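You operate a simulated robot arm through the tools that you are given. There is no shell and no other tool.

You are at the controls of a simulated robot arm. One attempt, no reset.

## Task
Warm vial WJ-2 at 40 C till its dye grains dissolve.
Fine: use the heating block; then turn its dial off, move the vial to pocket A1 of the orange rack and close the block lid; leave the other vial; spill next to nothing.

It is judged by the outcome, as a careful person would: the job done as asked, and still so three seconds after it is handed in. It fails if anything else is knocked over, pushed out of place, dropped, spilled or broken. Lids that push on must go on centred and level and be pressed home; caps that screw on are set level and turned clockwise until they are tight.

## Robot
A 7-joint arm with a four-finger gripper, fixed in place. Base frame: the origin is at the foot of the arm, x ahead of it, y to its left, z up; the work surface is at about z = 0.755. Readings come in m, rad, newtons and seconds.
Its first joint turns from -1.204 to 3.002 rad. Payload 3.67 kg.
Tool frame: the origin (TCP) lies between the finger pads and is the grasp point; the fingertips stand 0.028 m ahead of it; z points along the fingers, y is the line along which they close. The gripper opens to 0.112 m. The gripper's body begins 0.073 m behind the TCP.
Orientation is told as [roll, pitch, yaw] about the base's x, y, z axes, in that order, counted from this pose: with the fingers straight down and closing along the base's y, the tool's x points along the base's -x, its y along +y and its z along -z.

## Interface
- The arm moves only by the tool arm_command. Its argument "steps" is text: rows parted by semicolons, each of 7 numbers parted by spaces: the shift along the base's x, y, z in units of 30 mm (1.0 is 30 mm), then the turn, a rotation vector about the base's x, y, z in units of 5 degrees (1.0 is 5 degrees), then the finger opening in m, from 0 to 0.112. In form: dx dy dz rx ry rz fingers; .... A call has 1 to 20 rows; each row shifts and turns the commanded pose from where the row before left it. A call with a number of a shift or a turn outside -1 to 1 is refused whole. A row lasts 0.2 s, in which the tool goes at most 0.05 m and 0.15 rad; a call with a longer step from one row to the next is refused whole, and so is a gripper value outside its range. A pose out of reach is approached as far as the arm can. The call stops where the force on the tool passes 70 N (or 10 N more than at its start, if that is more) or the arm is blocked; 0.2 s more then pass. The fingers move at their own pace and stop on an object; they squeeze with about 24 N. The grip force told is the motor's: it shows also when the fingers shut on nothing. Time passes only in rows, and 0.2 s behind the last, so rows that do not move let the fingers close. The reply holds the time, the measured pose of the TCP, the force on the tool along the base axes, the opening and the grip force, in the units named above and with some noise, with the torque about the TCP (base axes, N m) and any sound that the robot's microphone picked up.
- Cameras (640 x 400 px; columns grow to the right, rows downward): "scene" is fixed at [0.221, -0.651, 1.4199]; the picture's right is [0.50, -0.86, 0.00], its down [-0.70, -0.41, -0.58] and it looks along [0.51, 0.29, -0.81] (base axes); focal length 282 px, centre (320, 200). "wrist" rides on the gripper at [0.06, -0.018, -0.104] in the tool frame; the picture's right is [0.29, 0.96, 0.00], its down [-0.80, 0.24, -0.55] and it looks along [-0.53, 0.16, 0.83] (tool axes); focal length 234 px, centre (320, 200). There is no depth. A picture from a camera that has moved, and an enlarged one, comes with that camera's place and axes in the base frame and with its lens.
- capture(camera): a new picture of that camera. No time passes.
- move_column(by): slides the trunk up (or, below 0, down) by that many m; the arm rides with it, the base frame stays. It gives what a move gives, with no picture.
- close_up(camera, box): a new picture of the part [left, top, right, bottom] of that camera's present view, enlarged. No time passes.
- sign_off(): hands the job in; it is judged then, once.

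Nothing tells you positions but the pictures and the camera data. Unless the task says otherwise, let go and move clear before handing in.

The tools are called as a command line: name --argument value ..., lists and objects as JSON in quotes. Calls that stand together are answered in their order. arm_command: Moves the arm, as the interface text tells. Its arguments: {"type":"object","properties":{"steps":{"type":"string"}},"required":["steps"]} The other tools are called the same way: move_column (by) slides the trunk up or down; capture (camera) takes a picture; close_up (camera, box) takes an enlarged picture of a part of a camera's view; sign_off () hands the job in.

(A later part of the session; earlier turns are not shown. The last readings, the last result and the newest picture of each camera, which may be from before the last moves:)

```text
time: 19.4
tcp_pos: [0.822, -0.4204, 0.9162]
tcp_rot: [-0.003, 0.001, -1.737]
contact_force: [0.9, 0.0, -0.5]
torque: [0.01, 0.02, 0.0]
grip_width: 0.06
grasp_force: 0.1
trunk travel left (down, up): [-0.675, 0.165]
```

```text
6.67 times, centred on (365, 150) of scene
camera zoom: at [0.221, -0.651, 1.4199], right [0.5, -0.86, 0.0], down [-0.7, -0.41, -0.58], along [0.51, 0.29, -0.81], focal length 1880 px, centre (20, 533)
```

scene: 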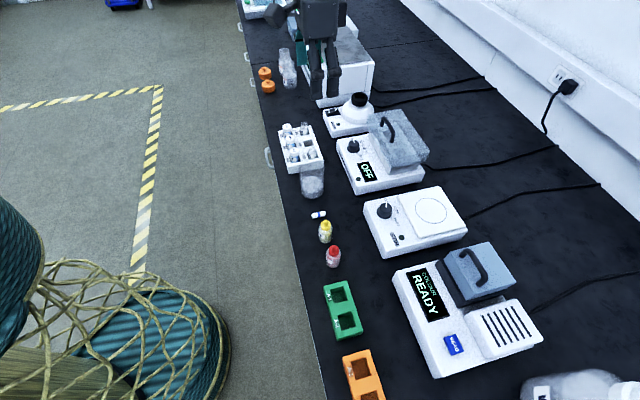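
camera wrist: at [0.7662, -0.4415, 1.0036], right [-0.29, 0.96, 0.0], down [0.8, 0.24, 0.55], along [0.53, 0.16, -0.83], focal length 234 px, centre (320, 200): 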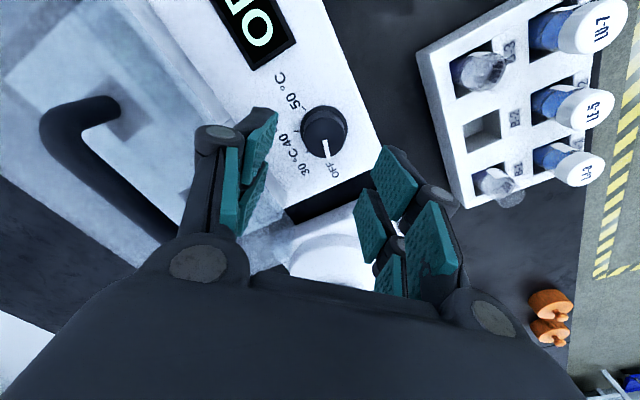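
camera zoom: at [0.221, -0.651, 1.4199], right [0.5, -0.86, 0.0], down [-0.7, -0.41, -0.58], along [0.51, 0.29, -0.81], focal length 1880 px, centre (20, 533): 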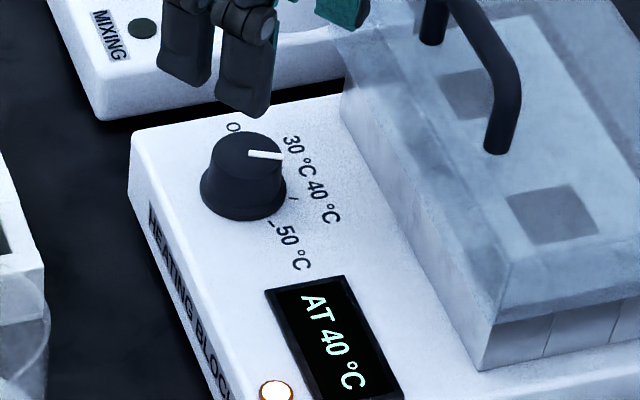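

The display now reads "AT 40 °C", so the dial is set. Next comes the lid: I take its handle bar to run along the bench direction near (0.847, -0.506, 0.911). I will rise, turn so the fingers close across the bar, and hover above it.

arm_command --steps "0 0 1 0 0 -1 0.06; 0 0 1 0 0 -1 0.06; 0.167 -0.57 0.1 0 0 -1 0.06; 0.167 -0.57 0 0 0 -1 0.06; 0.167 -0.57 0 0 0 -1 0.06; 0.167 -0.57 0 0 0 -1 0.06; 0.167 -0.57 0 0 0 -1 0.06; 0 0 0 0 0 0 0.06"

capture --camera "wrist"

capture --camera "scene"

```text
time: 21.2
tcp_pos: [0.8474, -0.5057, 0.9799]
tcp_rot: [0.0, 0.0, -2.349]
contact_force: [0.7, 0.0, 0.4]
torque: [-0.03, 0.0, -0.02]
grip_width: 0.06
grasp_force: 0.0
trunk travel left (down, up): [-0.675, 0.165]
```

```text
taken
camera wrist: at [0.8772, -0.4516, 1.0839], right [0.88, -0.47, 0.0], down [-0.39, -0.74, 0.55], along [-0.26, -0.49, -0.83], focal length 234 px, centre (320, 200)
```

wrist: 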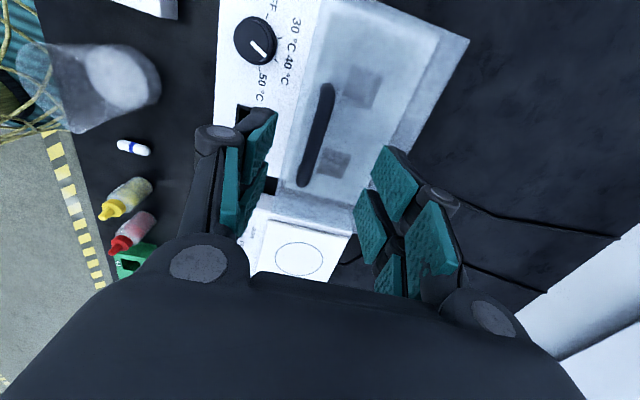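

```text
taken
```

scene: 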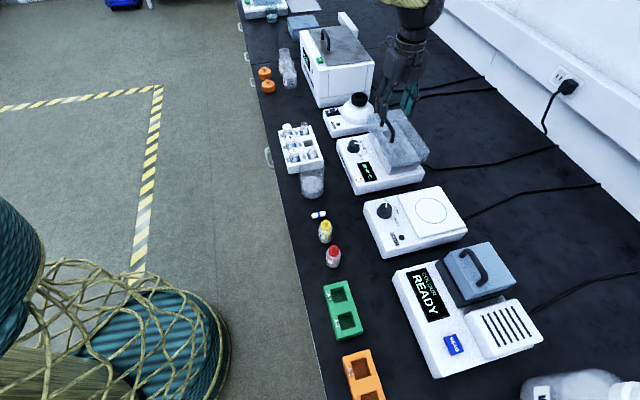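

close_up --camera "wrist" --box '[240, 0, 480, 240]'

close_up --camera "wrist" --box '[270, 60, 370, 200]'

```text
1.67 times, centred on (360, 120) of wrist
camera zoom: at [0.8772, -0.4516, 1.0839], right [0.88, -0.47, 0.0], down [-0.39, -0.74, 0.55], along [-0.26, -0.49, -0.83], focal length 390 px, centre (253, 333)
```

zoom: 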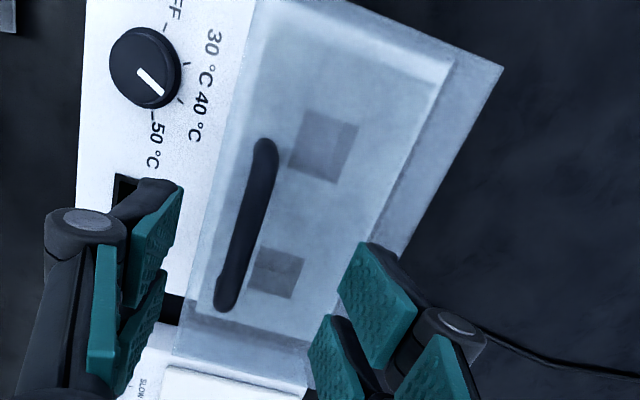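

```text
2.86 times, centred on (320, 130) of wrist
camera zoom: at [0.8772, -0.4516, 1.0839], right [0.88, -0.47, 0.0], down [-0.39, -0.74, 0.55], along [-0.26, -0.49, -0.83], focal length 669 px, centre (320, 400)
```

zoom: 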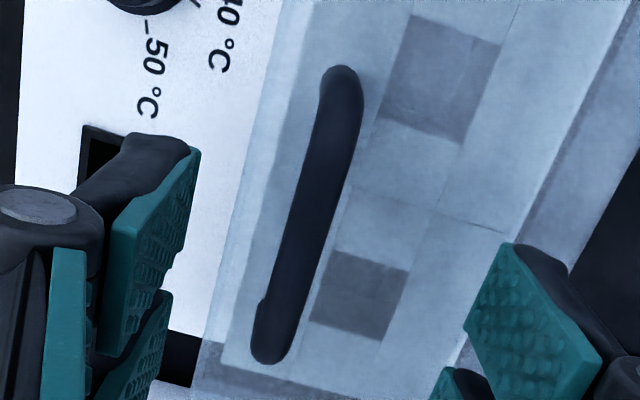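

The bar is centred about 4 mm nearer to me than the tool (depth line 0.953), between its feet. Before gripping, I test in free air how far out the arm reaches with the tool tilted forward, since the lid's handle will swing away from me.

arm_command --steps "0 0 0.9 -0.707 -0.707 0 0.06; 0 0 0.9 -0.707 -0.707 0 0.06; 0.55 -0.55 0 -0.707 -0.707 0 0.06; 0.55 -0.55 0 -0.707 -0.707 0 0.06; 0.55 -0.55 0 -0.707 -0.707 0 0.06; 0.55 -0.55 0 -0.707 -0.707 0 0.06; 0.55 -0.55 0 0 0 0 0.06; 0.55 -0.55 0 0 0 0 0.06; 0 0 0 0 0 0 0.06"

capture --camera "wrist"

capture --camera "scene"

```text
time: 23.2
tcp_pos: [0.9457, -0.6047, 1.0348]
tcp_rot: [0.522, -0.004, -2.349]
contact_force: [0.4, 0.2, -0.6]
torque: [0.0, -0.03, 0.03]
grip_width: 0.06
grasp_force: 0.1
trunk travel left (down, up): [-0.675, 0.165]
```

```text
taken
camera wrist: at [0.94, -0.5151, 1.1159], right [0.79, -0.38, 0.48], down [-0.61, -0.52, 0.6], along [0.02, -0.77, -0.64], focal length 234 px, centre (320, 200)
```

wrist: 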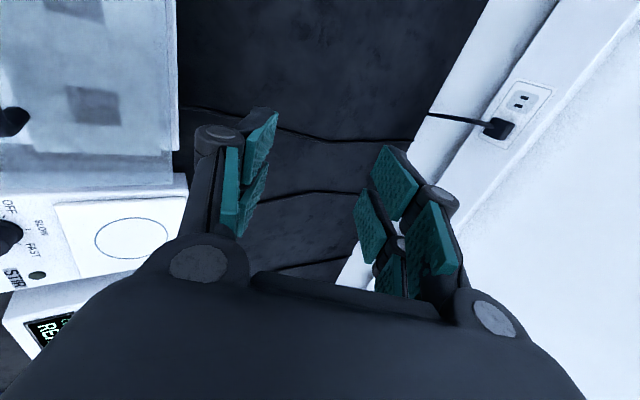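

```text
taken
```

scene: 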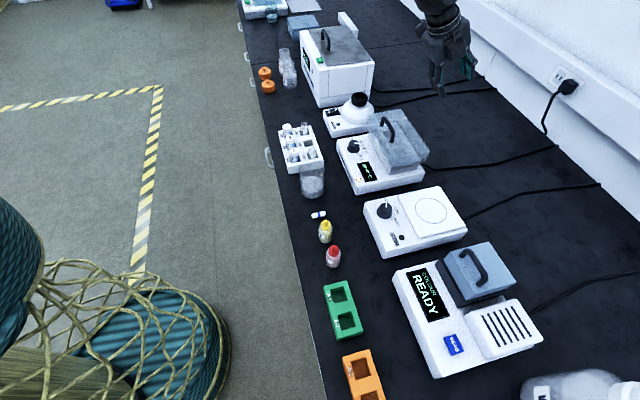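

The arm reaches depth 1.10 with a 30° tilt without trouble, so opening the lid by its handle is feasible. I go back upright, centred above the bar.

arm_command --steps "-0.56 0.567 0 0.707 0.707 0 0.06; -0.56 0.567 0 0.707 0.707 0 0.06; -0.56 0.567 0 0.707 0.707 0 0.06; -0.56 0.567 0 0.707 0.707 0 0.06; -0.56 0.567 0 0.707 0.707 0 0.06; -0.56 0.567 0 0.707 0.707 0 0.06; 0 0 -0.9 0 0 0 0.05; 0 0 -0.9 0 0 0 0.05; 0 0 0 0 0 0 0.05"

close_up --camera "wrist" --box '[240, 60, 400, 220]'

```text
time: 25.2
tcp_pos: [0.8461, -0.5011, 0.9806]
tcp_rot: [-0.001, 0.0, -2.347]
contact_force: [-0.5, 0.2, 0.4]
torque: [-0.06, -0.02, -0.01]
grip_width: 0.0498
grasp_force: 0.1
trunk travel left (down, up): [-0.675, 0.165]
```

```text
2.50 times, centred on (320, 140) of wrist
camera zoom: at [0.8756, -0.4476, 1.085], right [0.88, -0.47, 0.0], down [-0.39, -0.74, 0.55], along [-0.26, -0.49, -0.83], focal length 585 px, centre (320, 350)
```

zoom: 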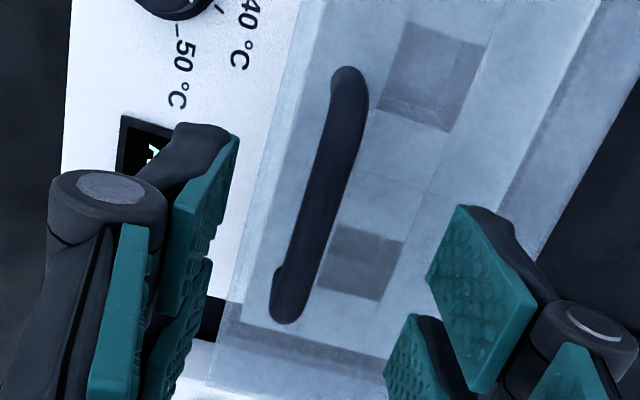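

The bar runs centrally between the pads. I descend until the fingertips are about 10 mm above the lid top, then close on the bar.

arm_command --steps "0 0 -0.7 0 0 0 0.05; 0 0 -0.7 0 0 0 0.05; 0 0 -0.5 0 0 0 0.05; 0 0 0 0 0 0 0.05; 0 0 0 0 0 0 0.02; 0 0 0 0 0 0 0.0; 0 0 0 0 0 0 0.0"

close_up --camera "wrist" --box '[240, 60, 400, 220]'

close_up --camera "scene" --box '[350, 70, 450, 180]'

```text
time: 26.8
tcp_pos: [0.8457, -0.503, 0.9236]
tcp_rot: [0.0, 0.0, -2.35]
contact_force: [-2.0, 2.5, 0.6]
torque: [-0.01, 0.13, -1.24]
grip_width: 0.0096
grasp_force: 45.3
trunk travel left (down, up): [-0.675, 0.165]
```

```text
2.50 times, centred on (320, 140) of wrist
camera zoom: at [0.8749, -0.4487, 1.027], right [0.88, -0.47, 0.0], down [-0.39, -0.74, 0.55], along [-0.26, -0.49, -0.83], focal length 585 px, centre (320, 350)
```

zoom: 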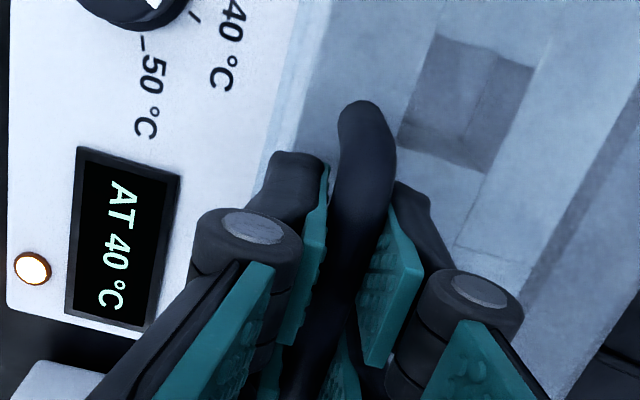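

```text
3.64 times, centred on (400, 125) of scene
camera zoom: at [0.221, -0.651, 1.4199], right [0.5, -0.86, 0.0], down [-0.7, -0.41, -0.58], along [0.51, 0.29, -0.81], focal length 1025 px, centre (29, 473)
```

zoom: 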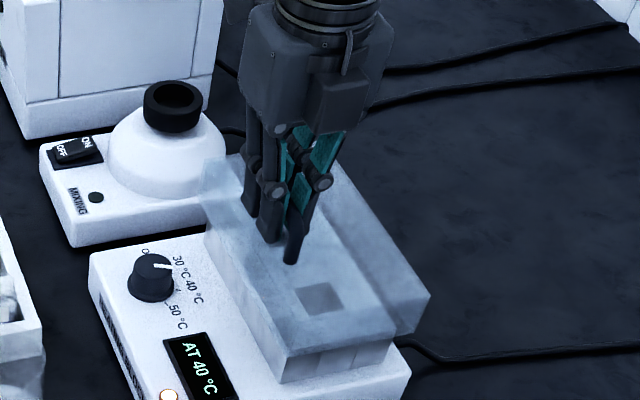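

The bar is gripped (9.6 mm). I lift it a few millimetres along the path a back-hinged lid would take and watch the force.

arm_command --steps "0.05 -0.05 0.12 0 0 0 0.0; 0.05 -0.05 0.12 0 0 0 0.0; 0 0 0 0 0 0 0.0"

close_up --camera "scene" --box '[350, 70, 450, 180]'

```text
time: 27.6
tcp_pos: [0.8501, -0.5062, 0.9286]
tcp_rot: [0.001, 0.0, -2.347]
contact_force: [4.0, -2.8, -5.6]
torque: [-0.11, 0.21, -1.19]
grip_width: 0.0099
grasp_force: 44.8
trunk travel left (down, up): [-0.675, 0.165]
```

```text
3.64 times, centred on (400, 125) of scene
camera zoom: at [0.221, -0.651, 1.4199], right [0.5, -0.86, 0.0], down [-0.7, -0.41, -0.58], along [0.51, 0.29, -0.81], focal length 1025 px, centre (29, 473)
```

zoom: 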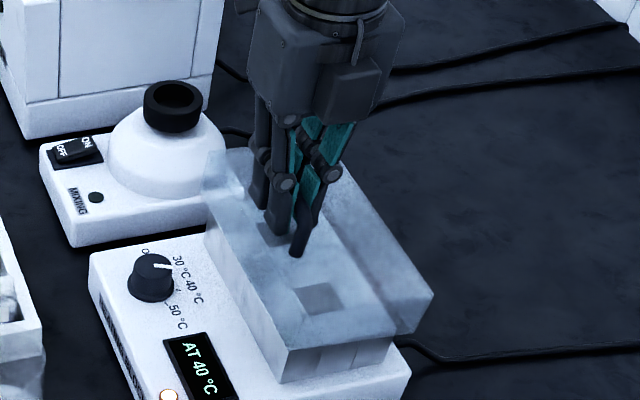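

The lid moves with a light load, its front edge rising as expected for a back hinge, and the force asks for slightly more forward motion. I continue in small steps along the arc.

arm_command --steps "0.09 -0.09 0.16 0 0 0 0.0; 0.09 -0.09 0.16 0 0 0 0.0; 0.09 -0.09 0.15 0 0 0 0.0; 0.09 -0.09 0.15 0 0 0 0.0; 0 0 0 0 0 0 0.0"

close_up --camera "scene" --box '[350, 70, 450, 180]'

```text
time: 28.8
tcp_pos: [0.8619, -0.5196, 0.9458]
tcp_rot: [-0.003, 0.0, -2.347]
contact_force: [10.7, -8.0, -21.6]
torque: [-0.22, 0.29, -1.2]
grip_width: 0.0097
grasp_force: 45.3
trunk travel left (down, up): [-0.675, 0.165]
```

```text
3.64 times, centred on (400, 125) of scene
camera zoom: at [0.221, -0.651, 1.4199], right [0.5, -0.86, 0.0], down [-0.7, -0.41, -0.58], along [0.51, 0.29, -0.81], focal length 1025 px, centre (29, 473)
```

zoom: 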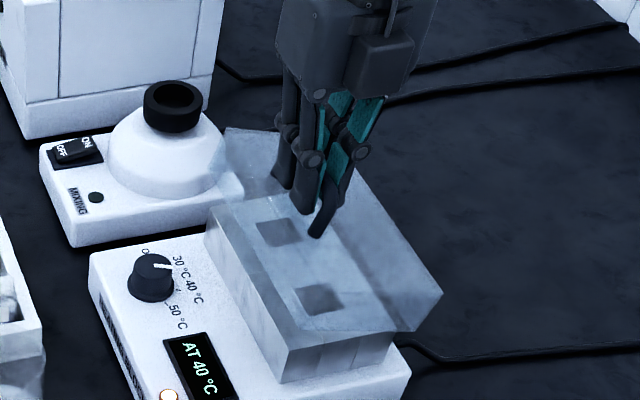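

The lid is clearly hinged at the back edge (around depth 1.043, z 0.845), and the measured motion fits that arc. I carry on along it to about 30° open.

arm_command --steps "0.13 -0.13 0.08 0 0 0 0.0; 0.13 -0.13 0.08 0 0 0 0.0; 0.13 -0.13 0.065 0 0 0 0.0; 0.13 -0.13 0.055 0 0 0 0.0; 0.13 -0.13 0.045 0 0 0 0.0; 0 0 0 0 0 0 0.0"

close_up --camera "scene" --box '[350, 70, 450, 180]'

```text
time: 30.2
tcp_pos: [0.8779, -0.5362, 0.9593]
tcp_rot: [0.0, 0.001, -2.348]
contact_force: [-1.9, -0.7, 1.6]
torque: [-0.12, 0.11, -1.31]
grip_width: 0.0099
grasp_force: 45.3
trunk travel left (down, up): [-0.675, 0.165]
```

```text
3.64 times, centred on (400, 125) of scene
camera zoom: at [0.221, -0.651, 1.4199], right [0.5, -0.86, 0.0], down [-0.7, -0.41, -0.58], along [0.51, 0.29, -0.81], focal length 1025 px, centre (29, 473)
```

zoom: 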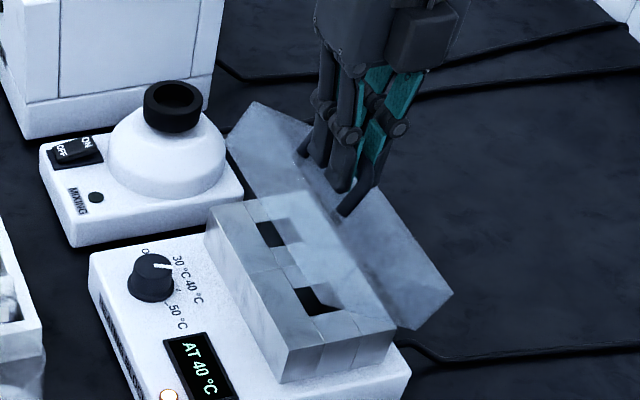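

On the arc the force is almost zero at about 30° open, so my hinge model fits. I continue to about 60°, slowly tilting the tool forward for reach.

arm_command --steps "0.16 -0.16 0.093 -0.265 -0.265 0 0.0; 0.16 -0.16 0.07 -0.265 -0.265 0 0.0; 0.16 -0.16 0.05 -0.265 -0.265 0 0.0; 0.16 -0.16 0.033 -0.265 -0.265 0 0.0; 0 0 0 0 0 0 0.0"

close_up --camera "scene" --box '[350, 70, 450, 180]'

```text
time: 31.4
tcp_pos: [0.8971, -0.5544, 0.9646]
tcp_rot: [0.133, -0.002, -2.346]
contact_force: [-0.5, 0.8, -2.1]
torque: [-0.06, 0.21, -1.3]
grip_width: 0.0097
grasp_force: 45.1
trunk travel left (down, up): [-0.675, 0.165]
```

```text
3.64 times, centred on (400, 125) of scene
camera zoom: at [0.221, -0.651, 1.4199], right [0.5, -0.86, 0.0], down [-0.7, -0.41, -0.58], along [0.51, 0.29, -0.81], focal length 1025 px, centre (29, 473)
```

zoom: 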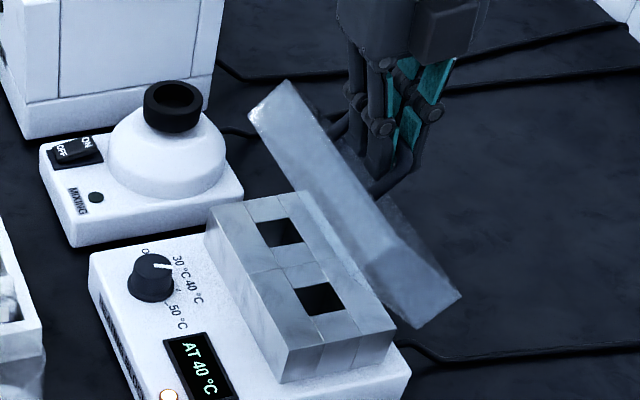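

The lid is about 45° open with hardly any load. I continue along the arc to about 60°.

arm_command --steps "0.166 -0.166 0.017 -0.265 -0.265 0 0.0; 0.166 -0.166 0 -0.265 -0.265 0 0.0; 0.166 -0.166 -0.013 -0.265 -0.265 0 0.0; 0.166 -0.166 -0.02 -0.265 -0.265 0 0.0; 0 0 0 0 0 0 0.0"

close_up --camera "scene" --box '[350, 70, 450, 180]'

```text
time: 32.6
tcp_pos: [0.9183, -0.5756, 0.9644]
tcp_rot: [0.264, -0.001, -2.347]
contact_force: [-0.4, 0.2, -2.2]
torque: [-0.02, 0.07, -1.34]
grip_width: 0.0097
grasp_force: 45.4
trunk travel left (down, up): [-0.675, 0.165]
```

```text
3.64 times, centred on (400, 125) of scene
camera zoom: at [0.221, -0.651, 1.4199], right [0.5, -0.86, 0.0], down [-0.7, -0.41, -0.58], along [0.51, 0.29, -0.81], focal length 1025 px, centre (29, 473)
```

zoom: 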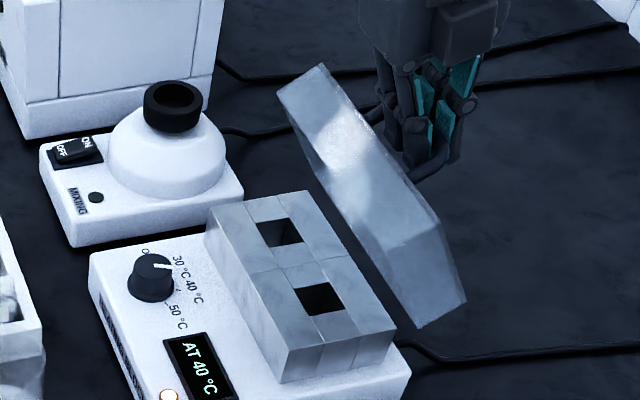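

arm_command --steps "0.163 -0.163 -0.04 -0.177 -0.177 0 0.0; 0.163 -0.163 -0.06 -0.177 -0.177 0 0.0; 0.163 -0.163 -0.08 -0.177 -0.177 0 0.0; 0.163 -0.163 -0.097 -0.177 -0.177 0 0.0; 0 0 0 0 0 0 0.0"

close_up --camera "scene" --box '[350, 70, 450, 180]'

```text
time: 33.8
tcp_pos: [0.9363, -0.5952, 0.9566]
tcp_rot: [0.349, -0.002, -2.349]
contact_force: [-2.5, -1.2, -2.1]
torque: [0.07, -0.06, -1.26]
grip_width: 0.0096
grasp_force: 45.1
trunk travel left (down, up): [-0.675, 0.165]
```

```text
3.64 times, centred on (400, 125) of scene
camera zoom: at [0.221, -0.651, 1.4199], right [0.5, -0.86, 0.0], down [-0.7, -0.41, -0.58], along [0.51, 0.29, -0.81], focal length 1025 px, centre (29, 473)
```

zoom: 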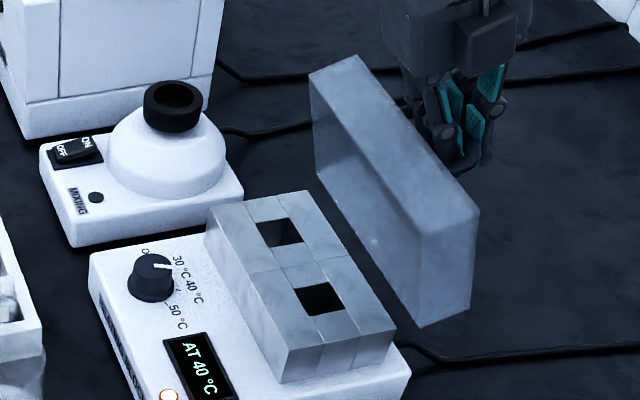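

arm_command --steps "0.151 -0.151 -0.1 0 0 0 0.0; 0.151 -0.151 -0.118 0 0 0 0.0; 0.151 -0.151 -0.135 0 0 0 0.0; 0.151 -0.151 -0.147 0 0 0 0.0; 0 0 0 0 0 0 0.0"

close_up --camera "scene" --box '[350, 70, 450, 180]'

capture --camera "wrist"

```text
time: 35.0
tcp_pos: [0.9554, -0.6138, 0.942]
tcp_rot: [0.35, 0.0, -2.349]
contact_force: [-5.2, 4.0, 2.7]
torque: [1.02, 0.08, -1.31]
grip_width: 0.0094
grasp_force: 45.0
trunk travel left (down, up): [-0.675, 0.165]
```

```text
3.64 times, centred on (400, 125) of scene
camera zoom: at [0.221, -0.651, 1.4199], right [0.5, -0.86, 0.0], down [-0.7, -0.41, -0.58], along [0.51, 0.29, -0.81], focal length 1025 px, centre (29, 473)
```

zoom: 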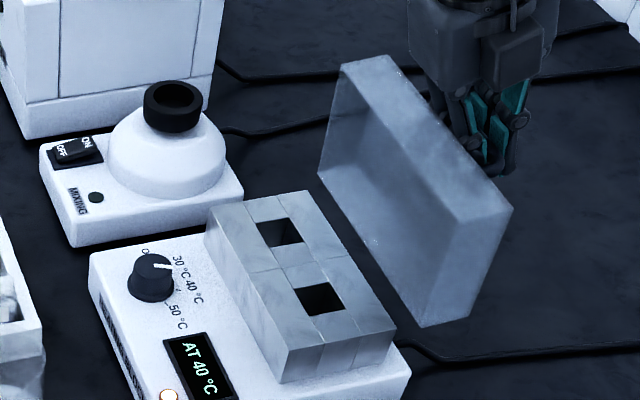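

```text
taken
camera wrist: at [0.9602, -0.534, 1.0338], right [0.84, -0.43, 0.33], down [-0.53, -0.59, 0.6], along [-0.06, -0.68, -0.73], focal length 234 px, centre (320, 200)
```

wrist: 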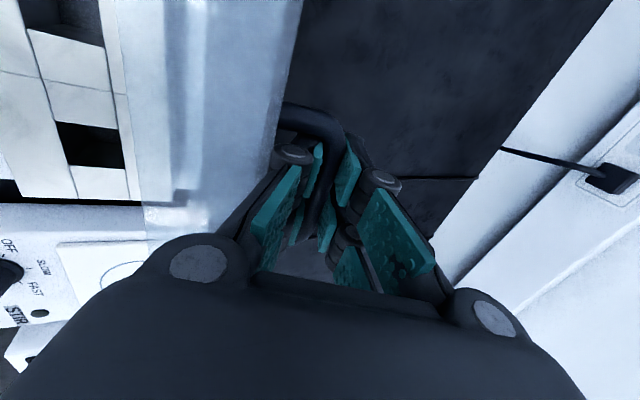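

The lid stands upright, about 90°. The force has a small backward part, so either the hinge stop is close or a finger link is touching the lid's edge. I look closer before going on.

close_up --camera "wrist" --box '[220, 80, 420, 280]'

close_up --camera "scene" --box '[400, 70, 460, 130]'

```text
2.00 times, centred on (320, 180) of wrist
camera zoom: at [0.9602, -0.534, 1.0338], right [0.84, -0.43, 0.33], down [-0.53, -0.59, 0.6], along [-0.06, -0.68, -0.73], focal length 468 px, centre (320, 240)
```

zoom: 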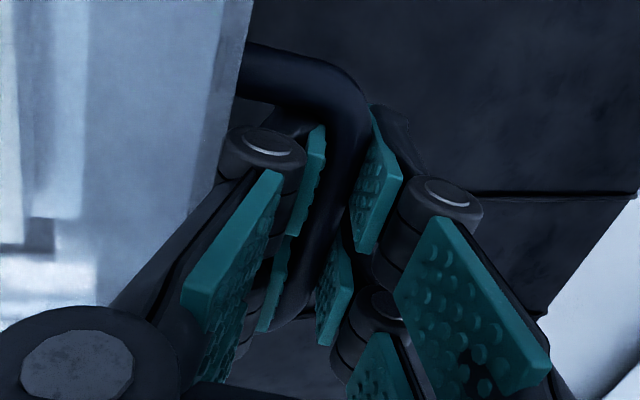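

```text
6.67 times, centred on (430, 100) of scene
camera zoom: at [0.221, -0.651, 1.4199], right [0.5, -0.86, 0.0], down [-0.7, -0.41, -0.58], along [0.51, 0.29, -0.81], focal length 1880 px, centre (-413, 867)
```

zoom: 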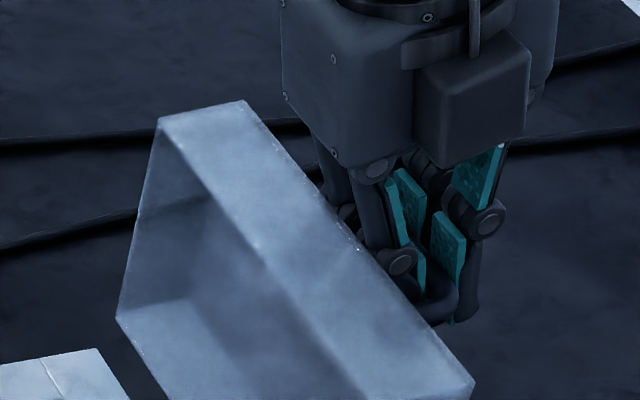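

The near finger link is against the lid's edge because of the tilt. I bring the tool back upright by 15° about the bar, to give it room, and check that reach still holds.

arm_command --steps "0.025 -0.025 0.01 0.5 0.5 0 0.0; 0.025 -0.025 0.01 0.5 0.5 0 0.0; 0.025 -0.025 0.01 0.5 0.5 0 0.0; 0 0 0 0 0 0 0.0"

close_up --camera "wrist" --box '[220, 80, 420, 280]'

```text
time: 36.0
tcp_pos: [0.9573, -0.6149, 0.9405]
tcp_rot: [0.159, -0.003, -2.347]
contact_force: [-7.2, 8.3, -15.7]
torque: [0.22, -0.27, -1.14]
grip_width: 0.0098
grasp_force: 45.1
trunk travel left (down, up): [-0.675, 0.165]
```

```text
2.00 times, centred on (320, 180) of wrist
camera zoom: at [0.9757, -0.5493, 1.04], right [0.88, -0.46, 0.15], down [-0.45, -0.67, 0.59], along [-0.17, -0.58, -0.8], focal length 468 px, centre (320, 240)
```

zoom: 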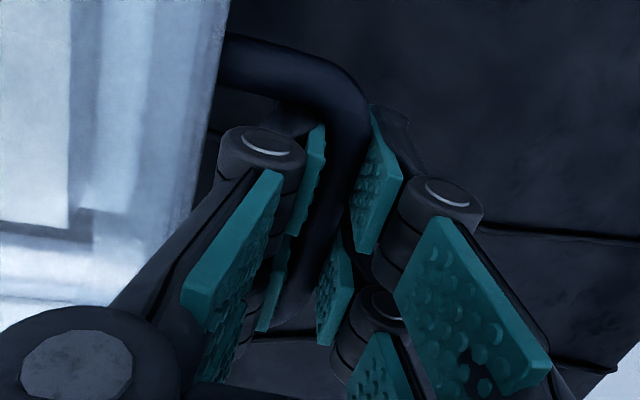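

The force is now purely toward the hinge, with no stop felt. I open about 10° further, correcting slightly inward.

arm_command --steps "0.1 -0.1 -0.15 0 0 0 0.0; 0.107 -0.107 -0.17 0 0 0 0.0; 0.107 -0.107 -0.18 0 0 0 0.0; 0 0 0 0 0 0 0.0"

close_up --camera "scene" --box '[350, 70, 450, 180]'

```text
time: 37.0
tcp_pos: [0.9673, -0.6248, 0.9284]
tcp_rot: [0.166, -0.002, -2.348]
contact_force: [-14.3, 10.6, -1.7]
torque: [0.68, 1.19, -1.61]
grip_width: 0.0098
grasp_force: 44.9
trunk travel left (down, up): [-0.675, 0.165]
```

```text
3.64 times, centred on (400, 125) of scene
camera zoom: at [0.221, -0.651, 1.4199], right [0.5, -0.86, 0.0], down [-0.7, -0.41, -0.58], along [0.51, 0.29, -0.81], focal length 1025 px, centre (29, 473)
```

zoom: 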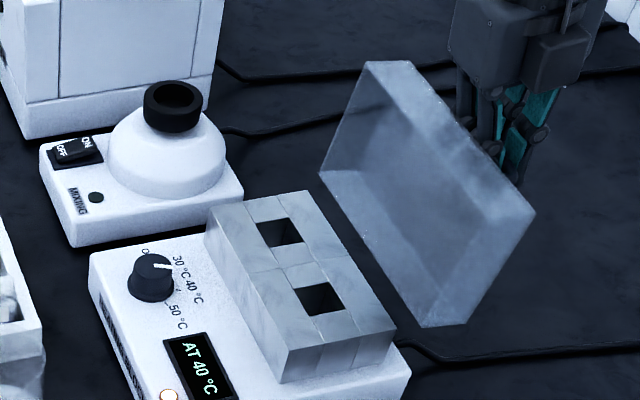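

The lid is around 98° open, with the near finger probably brushing the lid's edge. I bring the tool fully upright about the bar for clearance before letting go.

arm_command --steps "0.02 -0.02 0 0.67 0.67 0 0.0; 0.02 -0.02 0 0.67 0.67 0 0.0; 0 0 0 0 0 0 0.0"

close_up --camera "wrist" --box '[220, 80, 420, 280]'

```text
time: 37.8
tcp_pos: [0.9693, -0.6264, 0.9268]
tcp_rot: [-0.001, -0.001, -2.35]
contact_force: [-11.3, 3.6, -12.7]
torque: [0.36, -0.49, -1.16]
grip_width: 0.0097
grasp_force: 45.1
trunk travel left (down, up): [-0.675, 0.165]
```

```text
2.00 times, centred on (320, 180) of wrist
camera zoom: at [0.999, -0.5729, 1.0306], right [0.88, -0.47, 0.0], down [-0.39, -0.74, 0.55], along [-0.26, -0.49, -0.83], focal length 468 px, centre (320, 240)
```

zoom: 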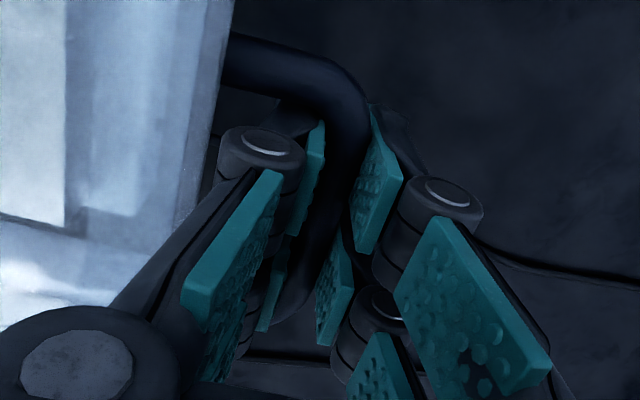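

Reach is fine even upright out here. No stop felt yet, so I continue gently to about 110°, leaning the tool with it, to find where the lid rests.

arm_command --steps "0.08 -0.08 -0.2 0.42 0.42 0 0.0; 0.08 -0.08 -0.2 0.42 0.42 0 0.0; 0.08 -0.08 -0.2 0.42 0.42 0 0.0; 0 0 0 0 0 0 0.0"

close_up --camera "scene" --box '[350, 70, 450, 180]'

```text
time: 38.8
tcp_pos: [0.9479, -0.6205, 0.9095]
tcp_rot: [-0.16, 0.0, -2.348]
contact_force: [25.2, 20.6, 3.3]
torque: [-0.65, 0.76, -0.36]
grip_width: 0.0059
grasp_force: 35.2
out of reach, approached as far as the arm can: row 2, 3
trunk travel left (down, up): [-0.675, 0.165]
```

```text
3.64 times, centred on (400, 125) of scene
camera zoom: at [0.221, -0.651, 1.4199], right [0.5, -0.86, 0.0], down [-0.7, -0.41, -0.58], along [0.51, 0.29, -0.81], focal length 1025 px, centre (29, 473)
```

zoom: 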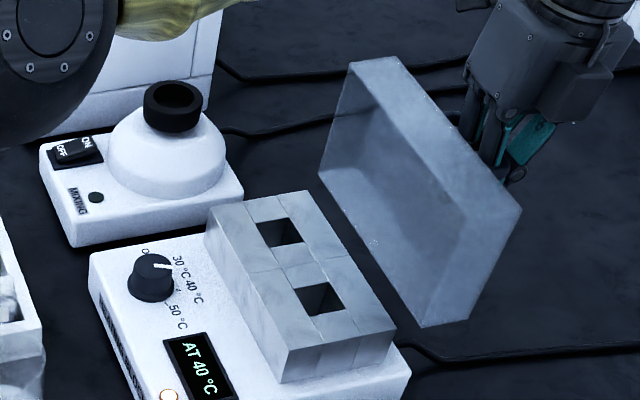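

The arm hit its reach limit and has been pulled off the arc, and the bar is slipping in the pads. I back out one step at a time toward the last good pose.

arm_command --steps "-0.08 0.08 0.2 -0.42 -0.42 0 0.0; 0 0 0 0 0 0 0.0"

close_up --camera "wrist" --box '[220, 80, 420, 280]'

```text
time: 39.4
tcp_pos: [0.9462, -0.6196, 0.9104]
tcp_rot: [-0.109, 0.0, -2.348]
contact_force: [12.5, 28.3, -18.0]
torque: [-0.53, -0.07, -0.51]
grip_width: 0.0
grasp_force: 35.7
trunk travel left (down, up): [-0.675, 0.165]
```

```text
2.00 times, centred on (320, 180) of wrist
camera zoom: at [0.9847, -0.5733, 1.0165], right [0.88, -0.46, -0.1], down [-0.34, -0.78, 0.53], along [-0.32, -0.43, -0.84], focal length 468 px, centre (320, 240)
```

zoom: 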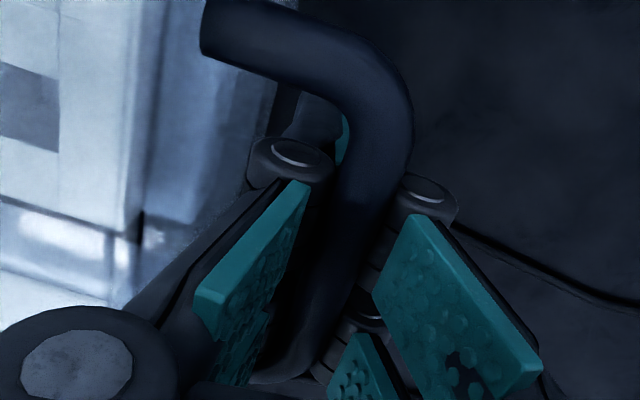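

The fingertips have closed below the bar, so the bar is loose between the finger links. I open the fingers a little (the lid should stay back, its weight is behind the hinge) and see how it settles.

arm_command --steps "-0.03 0.03 0 0 0 0 0.012; 0 0 0 0 0 0 0.024; 0 0 0 0 0 0 0.03"

capture --camera "wrist"

close_up --camera "scene" --box '[350, 50, 470, 180]'

```text
time: 40.2
tcp_pos: [0.9474, -0.6188, 0.9182]
tcp_rot: [-0.101, -0.001, -2.348]
contact_force: [31.5, 15.4, 9.2]
torque: [-0.8, 0.63, -0.86]
grip_width: 0.0178
grasp_force: 0.1
trunk travel left (down, up): [-0.675, 0.165]
```

```text
taken
camera wrist: at [0.9836, -0.5718, 1.024], right [0.88, -0.46, -0.1], down [-0.35, -0.78, 0.53], along [-0.32, -0.43, -0.84], focal length 234 px, centre (320, 200)
```

wrist: 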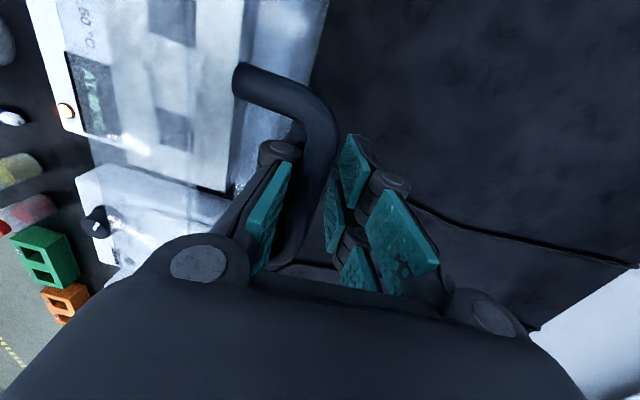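

```text
3.08 times, centred on (410, 115) of scene
camera zoom: at [0.221, -0.651, 1.4199], right [0.5, -0.86, 0.0], down [-0.7, -0.41, -0.58], along [0.51, 0.29, -0.81], focal length 868 px, centre (43, 462)
```

zoom: 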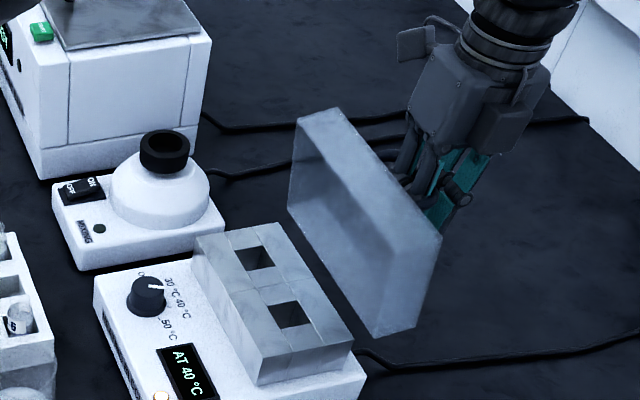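

The lid stays open on its own, but there is a sideways load of about 33 N from a handle foot. I shift a little in that direction to relieve it, then start rising out of the handle.

arm_command --steps "0.12 0.12 0 0 0 0 0.028; 0.06 0.06 0.2 0 0 0 0.028; 0 0 0 0 0 0 0.028"

close_up --camera "wrist" --box '[200, 40, 440, 300]'

```text
time: 41.0
tcp_pos: [0.9496, -0.6146, 0.9223]
tcp_rot: [-0.104, -0.003, -2.348]
contact_force: [0.6, -0.1, 0.8]
torque: [0.0, 0.03, 0.0]
grip_width: 0.028
grasp_force: 0.1
trunk travel left (down, up): [-0.675, 0.165]
```

```text
1.54 times, centred on (320, 170) of wrist
camera zoom: at [0.9869, -0.5679, 1.0274], right [0.88, -0.46, -0.1], down [-0.35, -0.78, 0.53], along [-0.32, -0.43, -0.84], focal length 360 px, centre (320, 246)
```

zoom: 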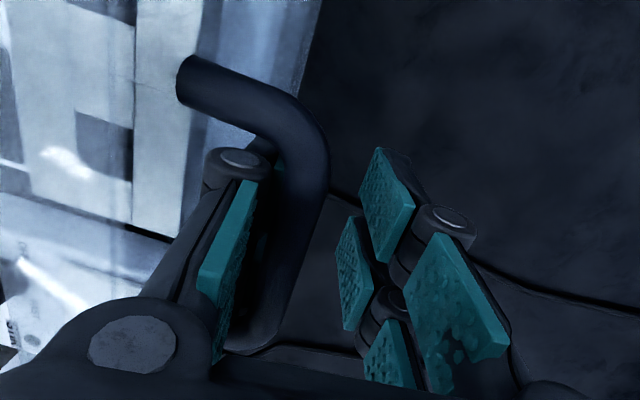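

All loads are gone and the lid stands open by itself. I rise straight out of the handle.

arm_command --steps "0 0 0.4 0 0 0 0.028; 0 0 0.4 0 0 0 0.028; 0 0 0.4 0 0 0 0.028; 0 0 0 0 0 0 0.028"

capture --camera "wrist"

close_up --camera "scene" --box '[350, 50, 470, 180]'

```text
time: 41.6
tcp_pos: [0.9464, -0.6121, 0.9345]
tcp_rot: [-0.121, -0.004, -2.347]
contact_force: [2.1, 4.0, -0.8]
torque: [-0.33, 0.17, 0.05]
grip_width: 0.0293
grasp_force: 1.1
trunk travel left (down, up): [-0.675, 0.165]
stopped in row 2: the force on the tool passed its limit at 81 N (the readings are from after the stop); the commanded pose is now the measured one
```

```text
taken
camera wrist: at [0.9842, -0.5668, 1.0391], right [0.88, -0.46, -0.12], down [-0.34, -0.78, 0.53], along [-0.33, -0.42, -0.84], focal length 234 px, centre (320, 200)
```

wrist: 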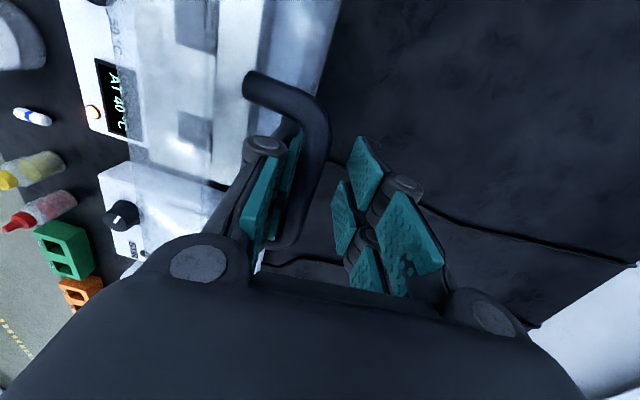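

```text
3.08 times, centred on (410, 115) of scene
camera zoom: at [0.221, -0.651, 1.4199], right [0.5, -0.86, 0.0], down [-0.7, -0.41, -0.58], along [0.51, 0.29, -0.81], focal length 868 px, centre (43, 462)
```

zoom: 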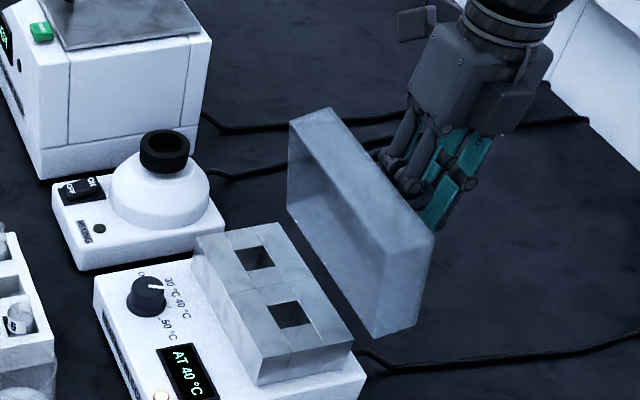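

Rising snagged: with the tool leaning 7°, the near finger sits diagonally between bar and lid. I straighten the tool to be parallel with the lid and shift it slightly toward me, then look again.

arm_command --steps "-0.02 0.02 0 -0.5 -0.5 0 0.028; -0.02 0.02 0 -0.48 -0.48 0 0.028; 0 0 0 0 0 0 0.028"

close_up --camera "wrist" --box '[220, 60, 420, 280]'

close_up --camera "scene" --box '[395, 70, 455, 140]'

```text
time: 42.4
tcp_pos: [0.9453, -0.6107, 0.9335]
tcp_rot: [0.005, -0.004, -2.349]
contact_force: [10.5, 6.8, 3.8]
torque: [-0.12, 0.28, -0.15]
grip_width: 0.0271
grasp_force: 0.0
trunk travel left (down, up): [-0.675, 0.165]
```

```text
1.82 times, centred on (320, 170) of wrist
camera zoom: at [0.9745, -0.5572, 1.0376], right [0.88, -0.47, 0.0], down [-0.39, -0.73, 0.56], along [-0.26, -0.49, -0.83], focal length 426 px, centre (320, 254)
```

zoom: 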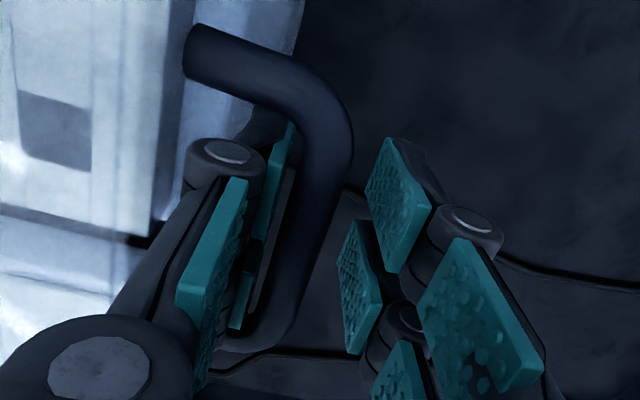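

```text
5.71 times, centred on (425, 105) of scene
camera zoom: at [0.221, -0.651, 1.4199], right [0.5, -0.86, 0.0], down [-0.7, -0.41, -0.58], along [0.51, 0.29, -0.81], focal length 1611 px, centre (-280, 743)
```

zoom: 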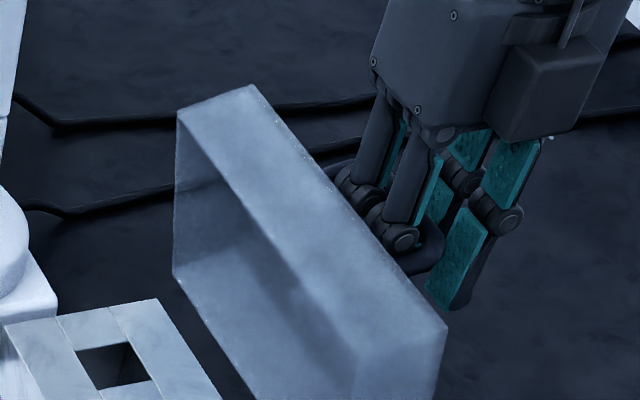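

The lid has been drawn slightly forward, to about 80°. I tilt the tool about 10° so the fingers lie parallel to the lid face, then ease it out along the lid in small steps.

arm_command --steps "0.035 -0.01 0 -0.7 -0.7 0 0.028; 0.035 -0.01 0 -0.7 -0.7 0 0.028; 0 0 0 0 0 0 0.028"

close_up --camera "wrist" --box '[220, 60, 420, 280]'

close_up --camera "scene" --box '[370, 70, 460, 180]'

```text
time: 43.2
tcp_pos: [0.9464, -0.6126, 0.9328]
tcp_rot: [0.172, -0.007, -2.351]
contact_force: [8.6, 6.0, 2.0]
torque: [-0.11, 0.23, -0.16]
grip_width: 0.0272
grasp_force: 0.0
trunk travel left (down, up): [-0.675, 0.165]
```

```text
1.82 times, centred on (320, 170) of wrist
camera zoom: at [0.9635, -0.546, 1.0321], right [0.87, -0.46, 0.16], down [-0.46, -0.66, 0.59], along [-0.16, -0.59, -0.79], focal length 426 px, centre (320, 254)
```

zoom: 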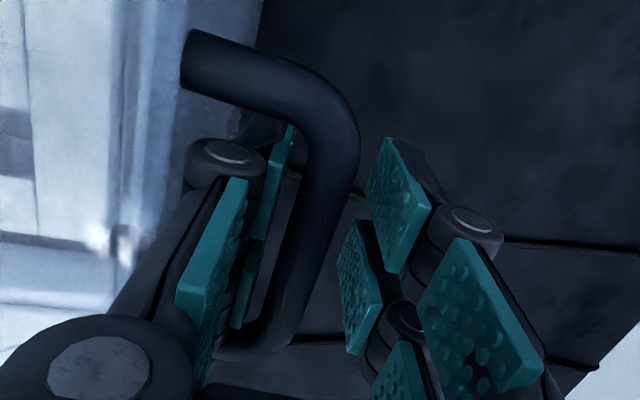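

```text
3.64 times, centred on (415, 125) of scene
camera zoom: at [0.221, -0.651, 1.4199], right [0.5, -0.86, 0.0], down [-0.7, -0.41, -0.58], along [0.51, 0.29, -0.81], focal length 1025 px, centre (-26, 473)
```

zoom: 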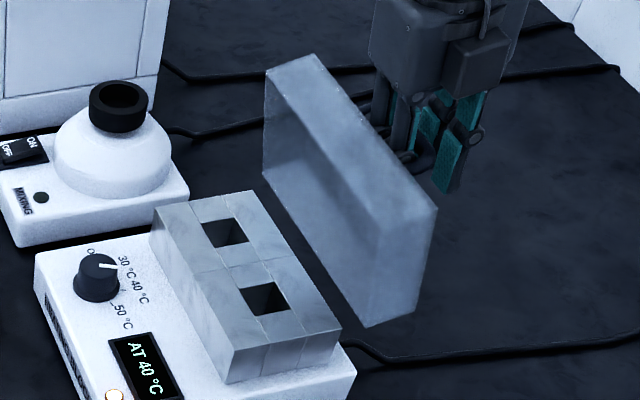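

There is still a 10 N sideways load, so the tool is off-centre toward one handle foot. I shift 6 mm to centre it between the feet, then begin withdrawing along the lid.

arm_command --steps "0.1 0.1 0 0 0 0 0.028; 0.06 0.06 0 0 0 0 0.028; 0 0 0 0 0 0 0.028"

close_up --camera "wrist" --box '[220, 60, 420, 280]'

```text
time: 44.0
tcp_pos: [0.9497, -0.6079, 0.9332]
tcp_rot: [0.175, -0.009, -2.35]
contact_force: [-1.4, 0.7, -0.2]
torque: [0.02, -0.04, 0.02]
grip_width: 0.0279
grasp_force: 0.2
trunk travel left (down, up): [-0.675, 0.165]
```

```text
1.82 times, centred on (320, 170) of wrist
camera zoom: at [0.9681, -0.5415, 1.0323], right [0.87, -0.46, 0.16], down [-0.46, -0.66, 0.59], along [-0.16, -0.59, -0.79], focal length 426 px, centre (320, 254)
```

zoom: 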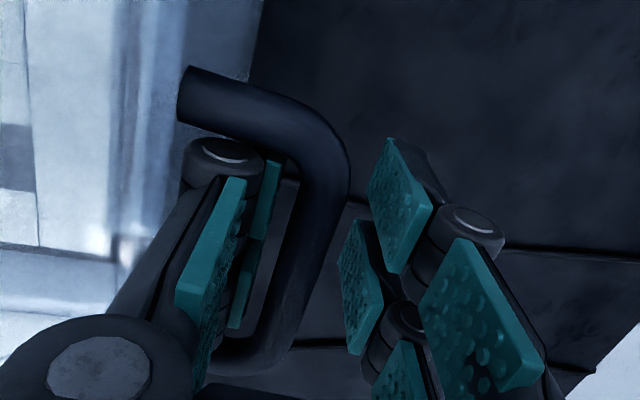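

arm_command --steps "-0.02 0.02 0.16 0 0 0 0.028; -0.02 0.02 0.16 0 0 0 0.028; 0 0 0 0 0 0 0.028"

close_up --camera "wrist" --box '[220, 60, 420, 280]'

```text
time: 44.8
tcp_pos: [0.9483, -0.6075, 0.9417]
tcp_rot: [0.175, -0.007, -2.35]
contact_force: [0.5, 0.1, 0.8]
torque: [-0.01, 0.0, -0.02]
grip_width: 0.0278
grasp_force: 0.0
trunk travel left (down, up): [-0.675, 0.165]
```

```text
1.82 times, centred on (320, 170) of wrist
camera zoom: at [0.967, -0.5408, 1.041], right [0.87, -0.46, 0.16], down [-0.46, -0.66, 0.59], along [-0.16, -0.59, -0.79], focal length 426 px, centre (320, 254)
```

zoom: 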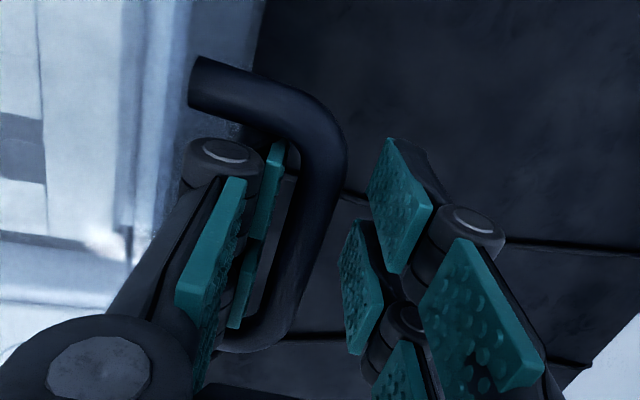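

It slides freely now. I continue withdrawing in small steps.

arm_command --steps "-0.02 0.02 0.16 0 0 0 0.028; -0.02 0.02 0.16 0 0 0 0.028; -0.02 0.02 0.16 0 0 0 0.028; 0 0 0 0 0 0 0.028"

close_up --camera "wrist" --box '[220, 60, 420, 280]'

```text
time: 45.8
tcp_pos: [0.9488, -0.6056, 0.957]
tcp_rot: [0.175, -0.008, -2.351]
contact_force: [0.0, -0.1, -0.6]
torque: [0.04, 0.02, -0.02]
grip_width: 0.0278
grasp_force: 0.0
trunk travel left (down, up): [-0.675, 0.165]
```

```text
1.82 times, centred on (320, 170) of wrist
camera zoom: at [0.9652, -0.5385, 1.0563], right [0.87, -0.46, 0.16], down [-0.46, -0.66, 0.59], along [-0.16, -0.59, -0.79], focal length 426 px, centre (320, 254)
```

zoom: 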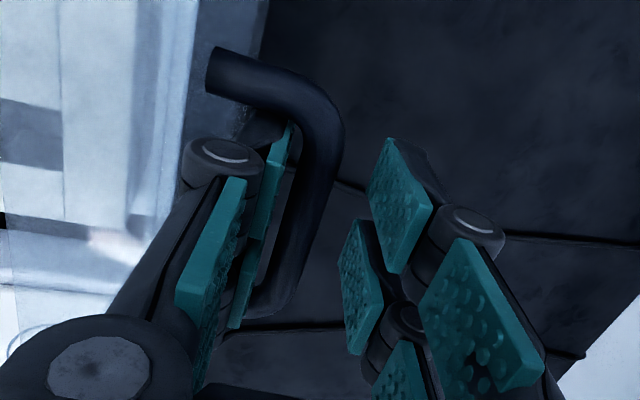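

arm_command --steps "-0.02 0.02 0.2 0 0 0 0.028; -0.02 0.02 0.2 0 0 0 0.028; -0.02 0.02 0.2 0 0 0 0.028; 0 0 0 0 0 0 0.028"

close_up --camera "wrist" --box '[220, 60, 420, 280]'

close_up --camera "scene" --box '[370, 70, 460, 180]'

```text
time: 46.8
tcp_pos: [0.9443, -0.6035, 0.9745]
tcp_rot: [0.174, -0.007, -2.352]
contact_force: [0.7, 0.8, 0.3]
torque: [-0.02, 0.01, 0.02]
grip_width: 0.028
grasp_force: 0.1
trunk travel left (down, up): [-0.675, 0.165]
```

```text
1.82 times, centred on (320, 170) of wrist
camera zoom: at [0.9637, -0.5371, 1.0742], right [0.87, -0.46, 0.16], down [-0.46, -0.66, 0.59], along [-0.16, -0.59, -0.79], focal length 426 px, centre (320, 254)
```

zoom: 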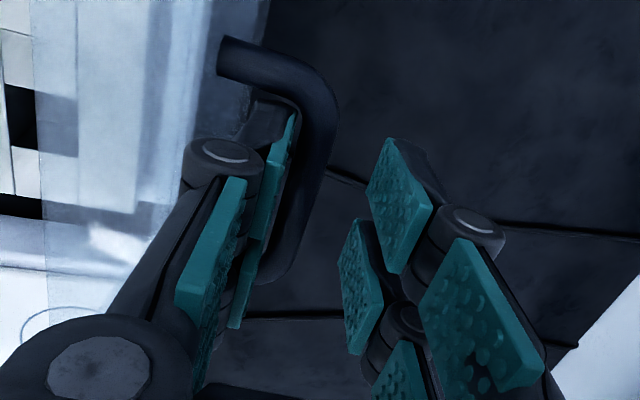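

```text
3.64 times, centred on (415, 125) of scene
camera zoom: at [0.221, -0.651, 1.4199], right [0.5, -0.86, 0.0], down [-0.7, -0.41, -0.58], along [0.51, 0.29, -0.81], focal length 1025 px, centre (-26, 473)
```

zoom: 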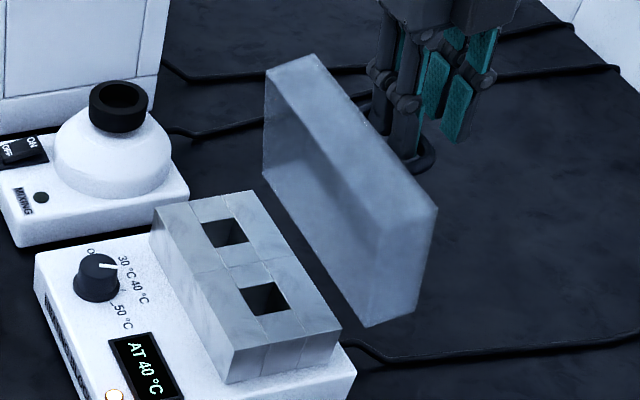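

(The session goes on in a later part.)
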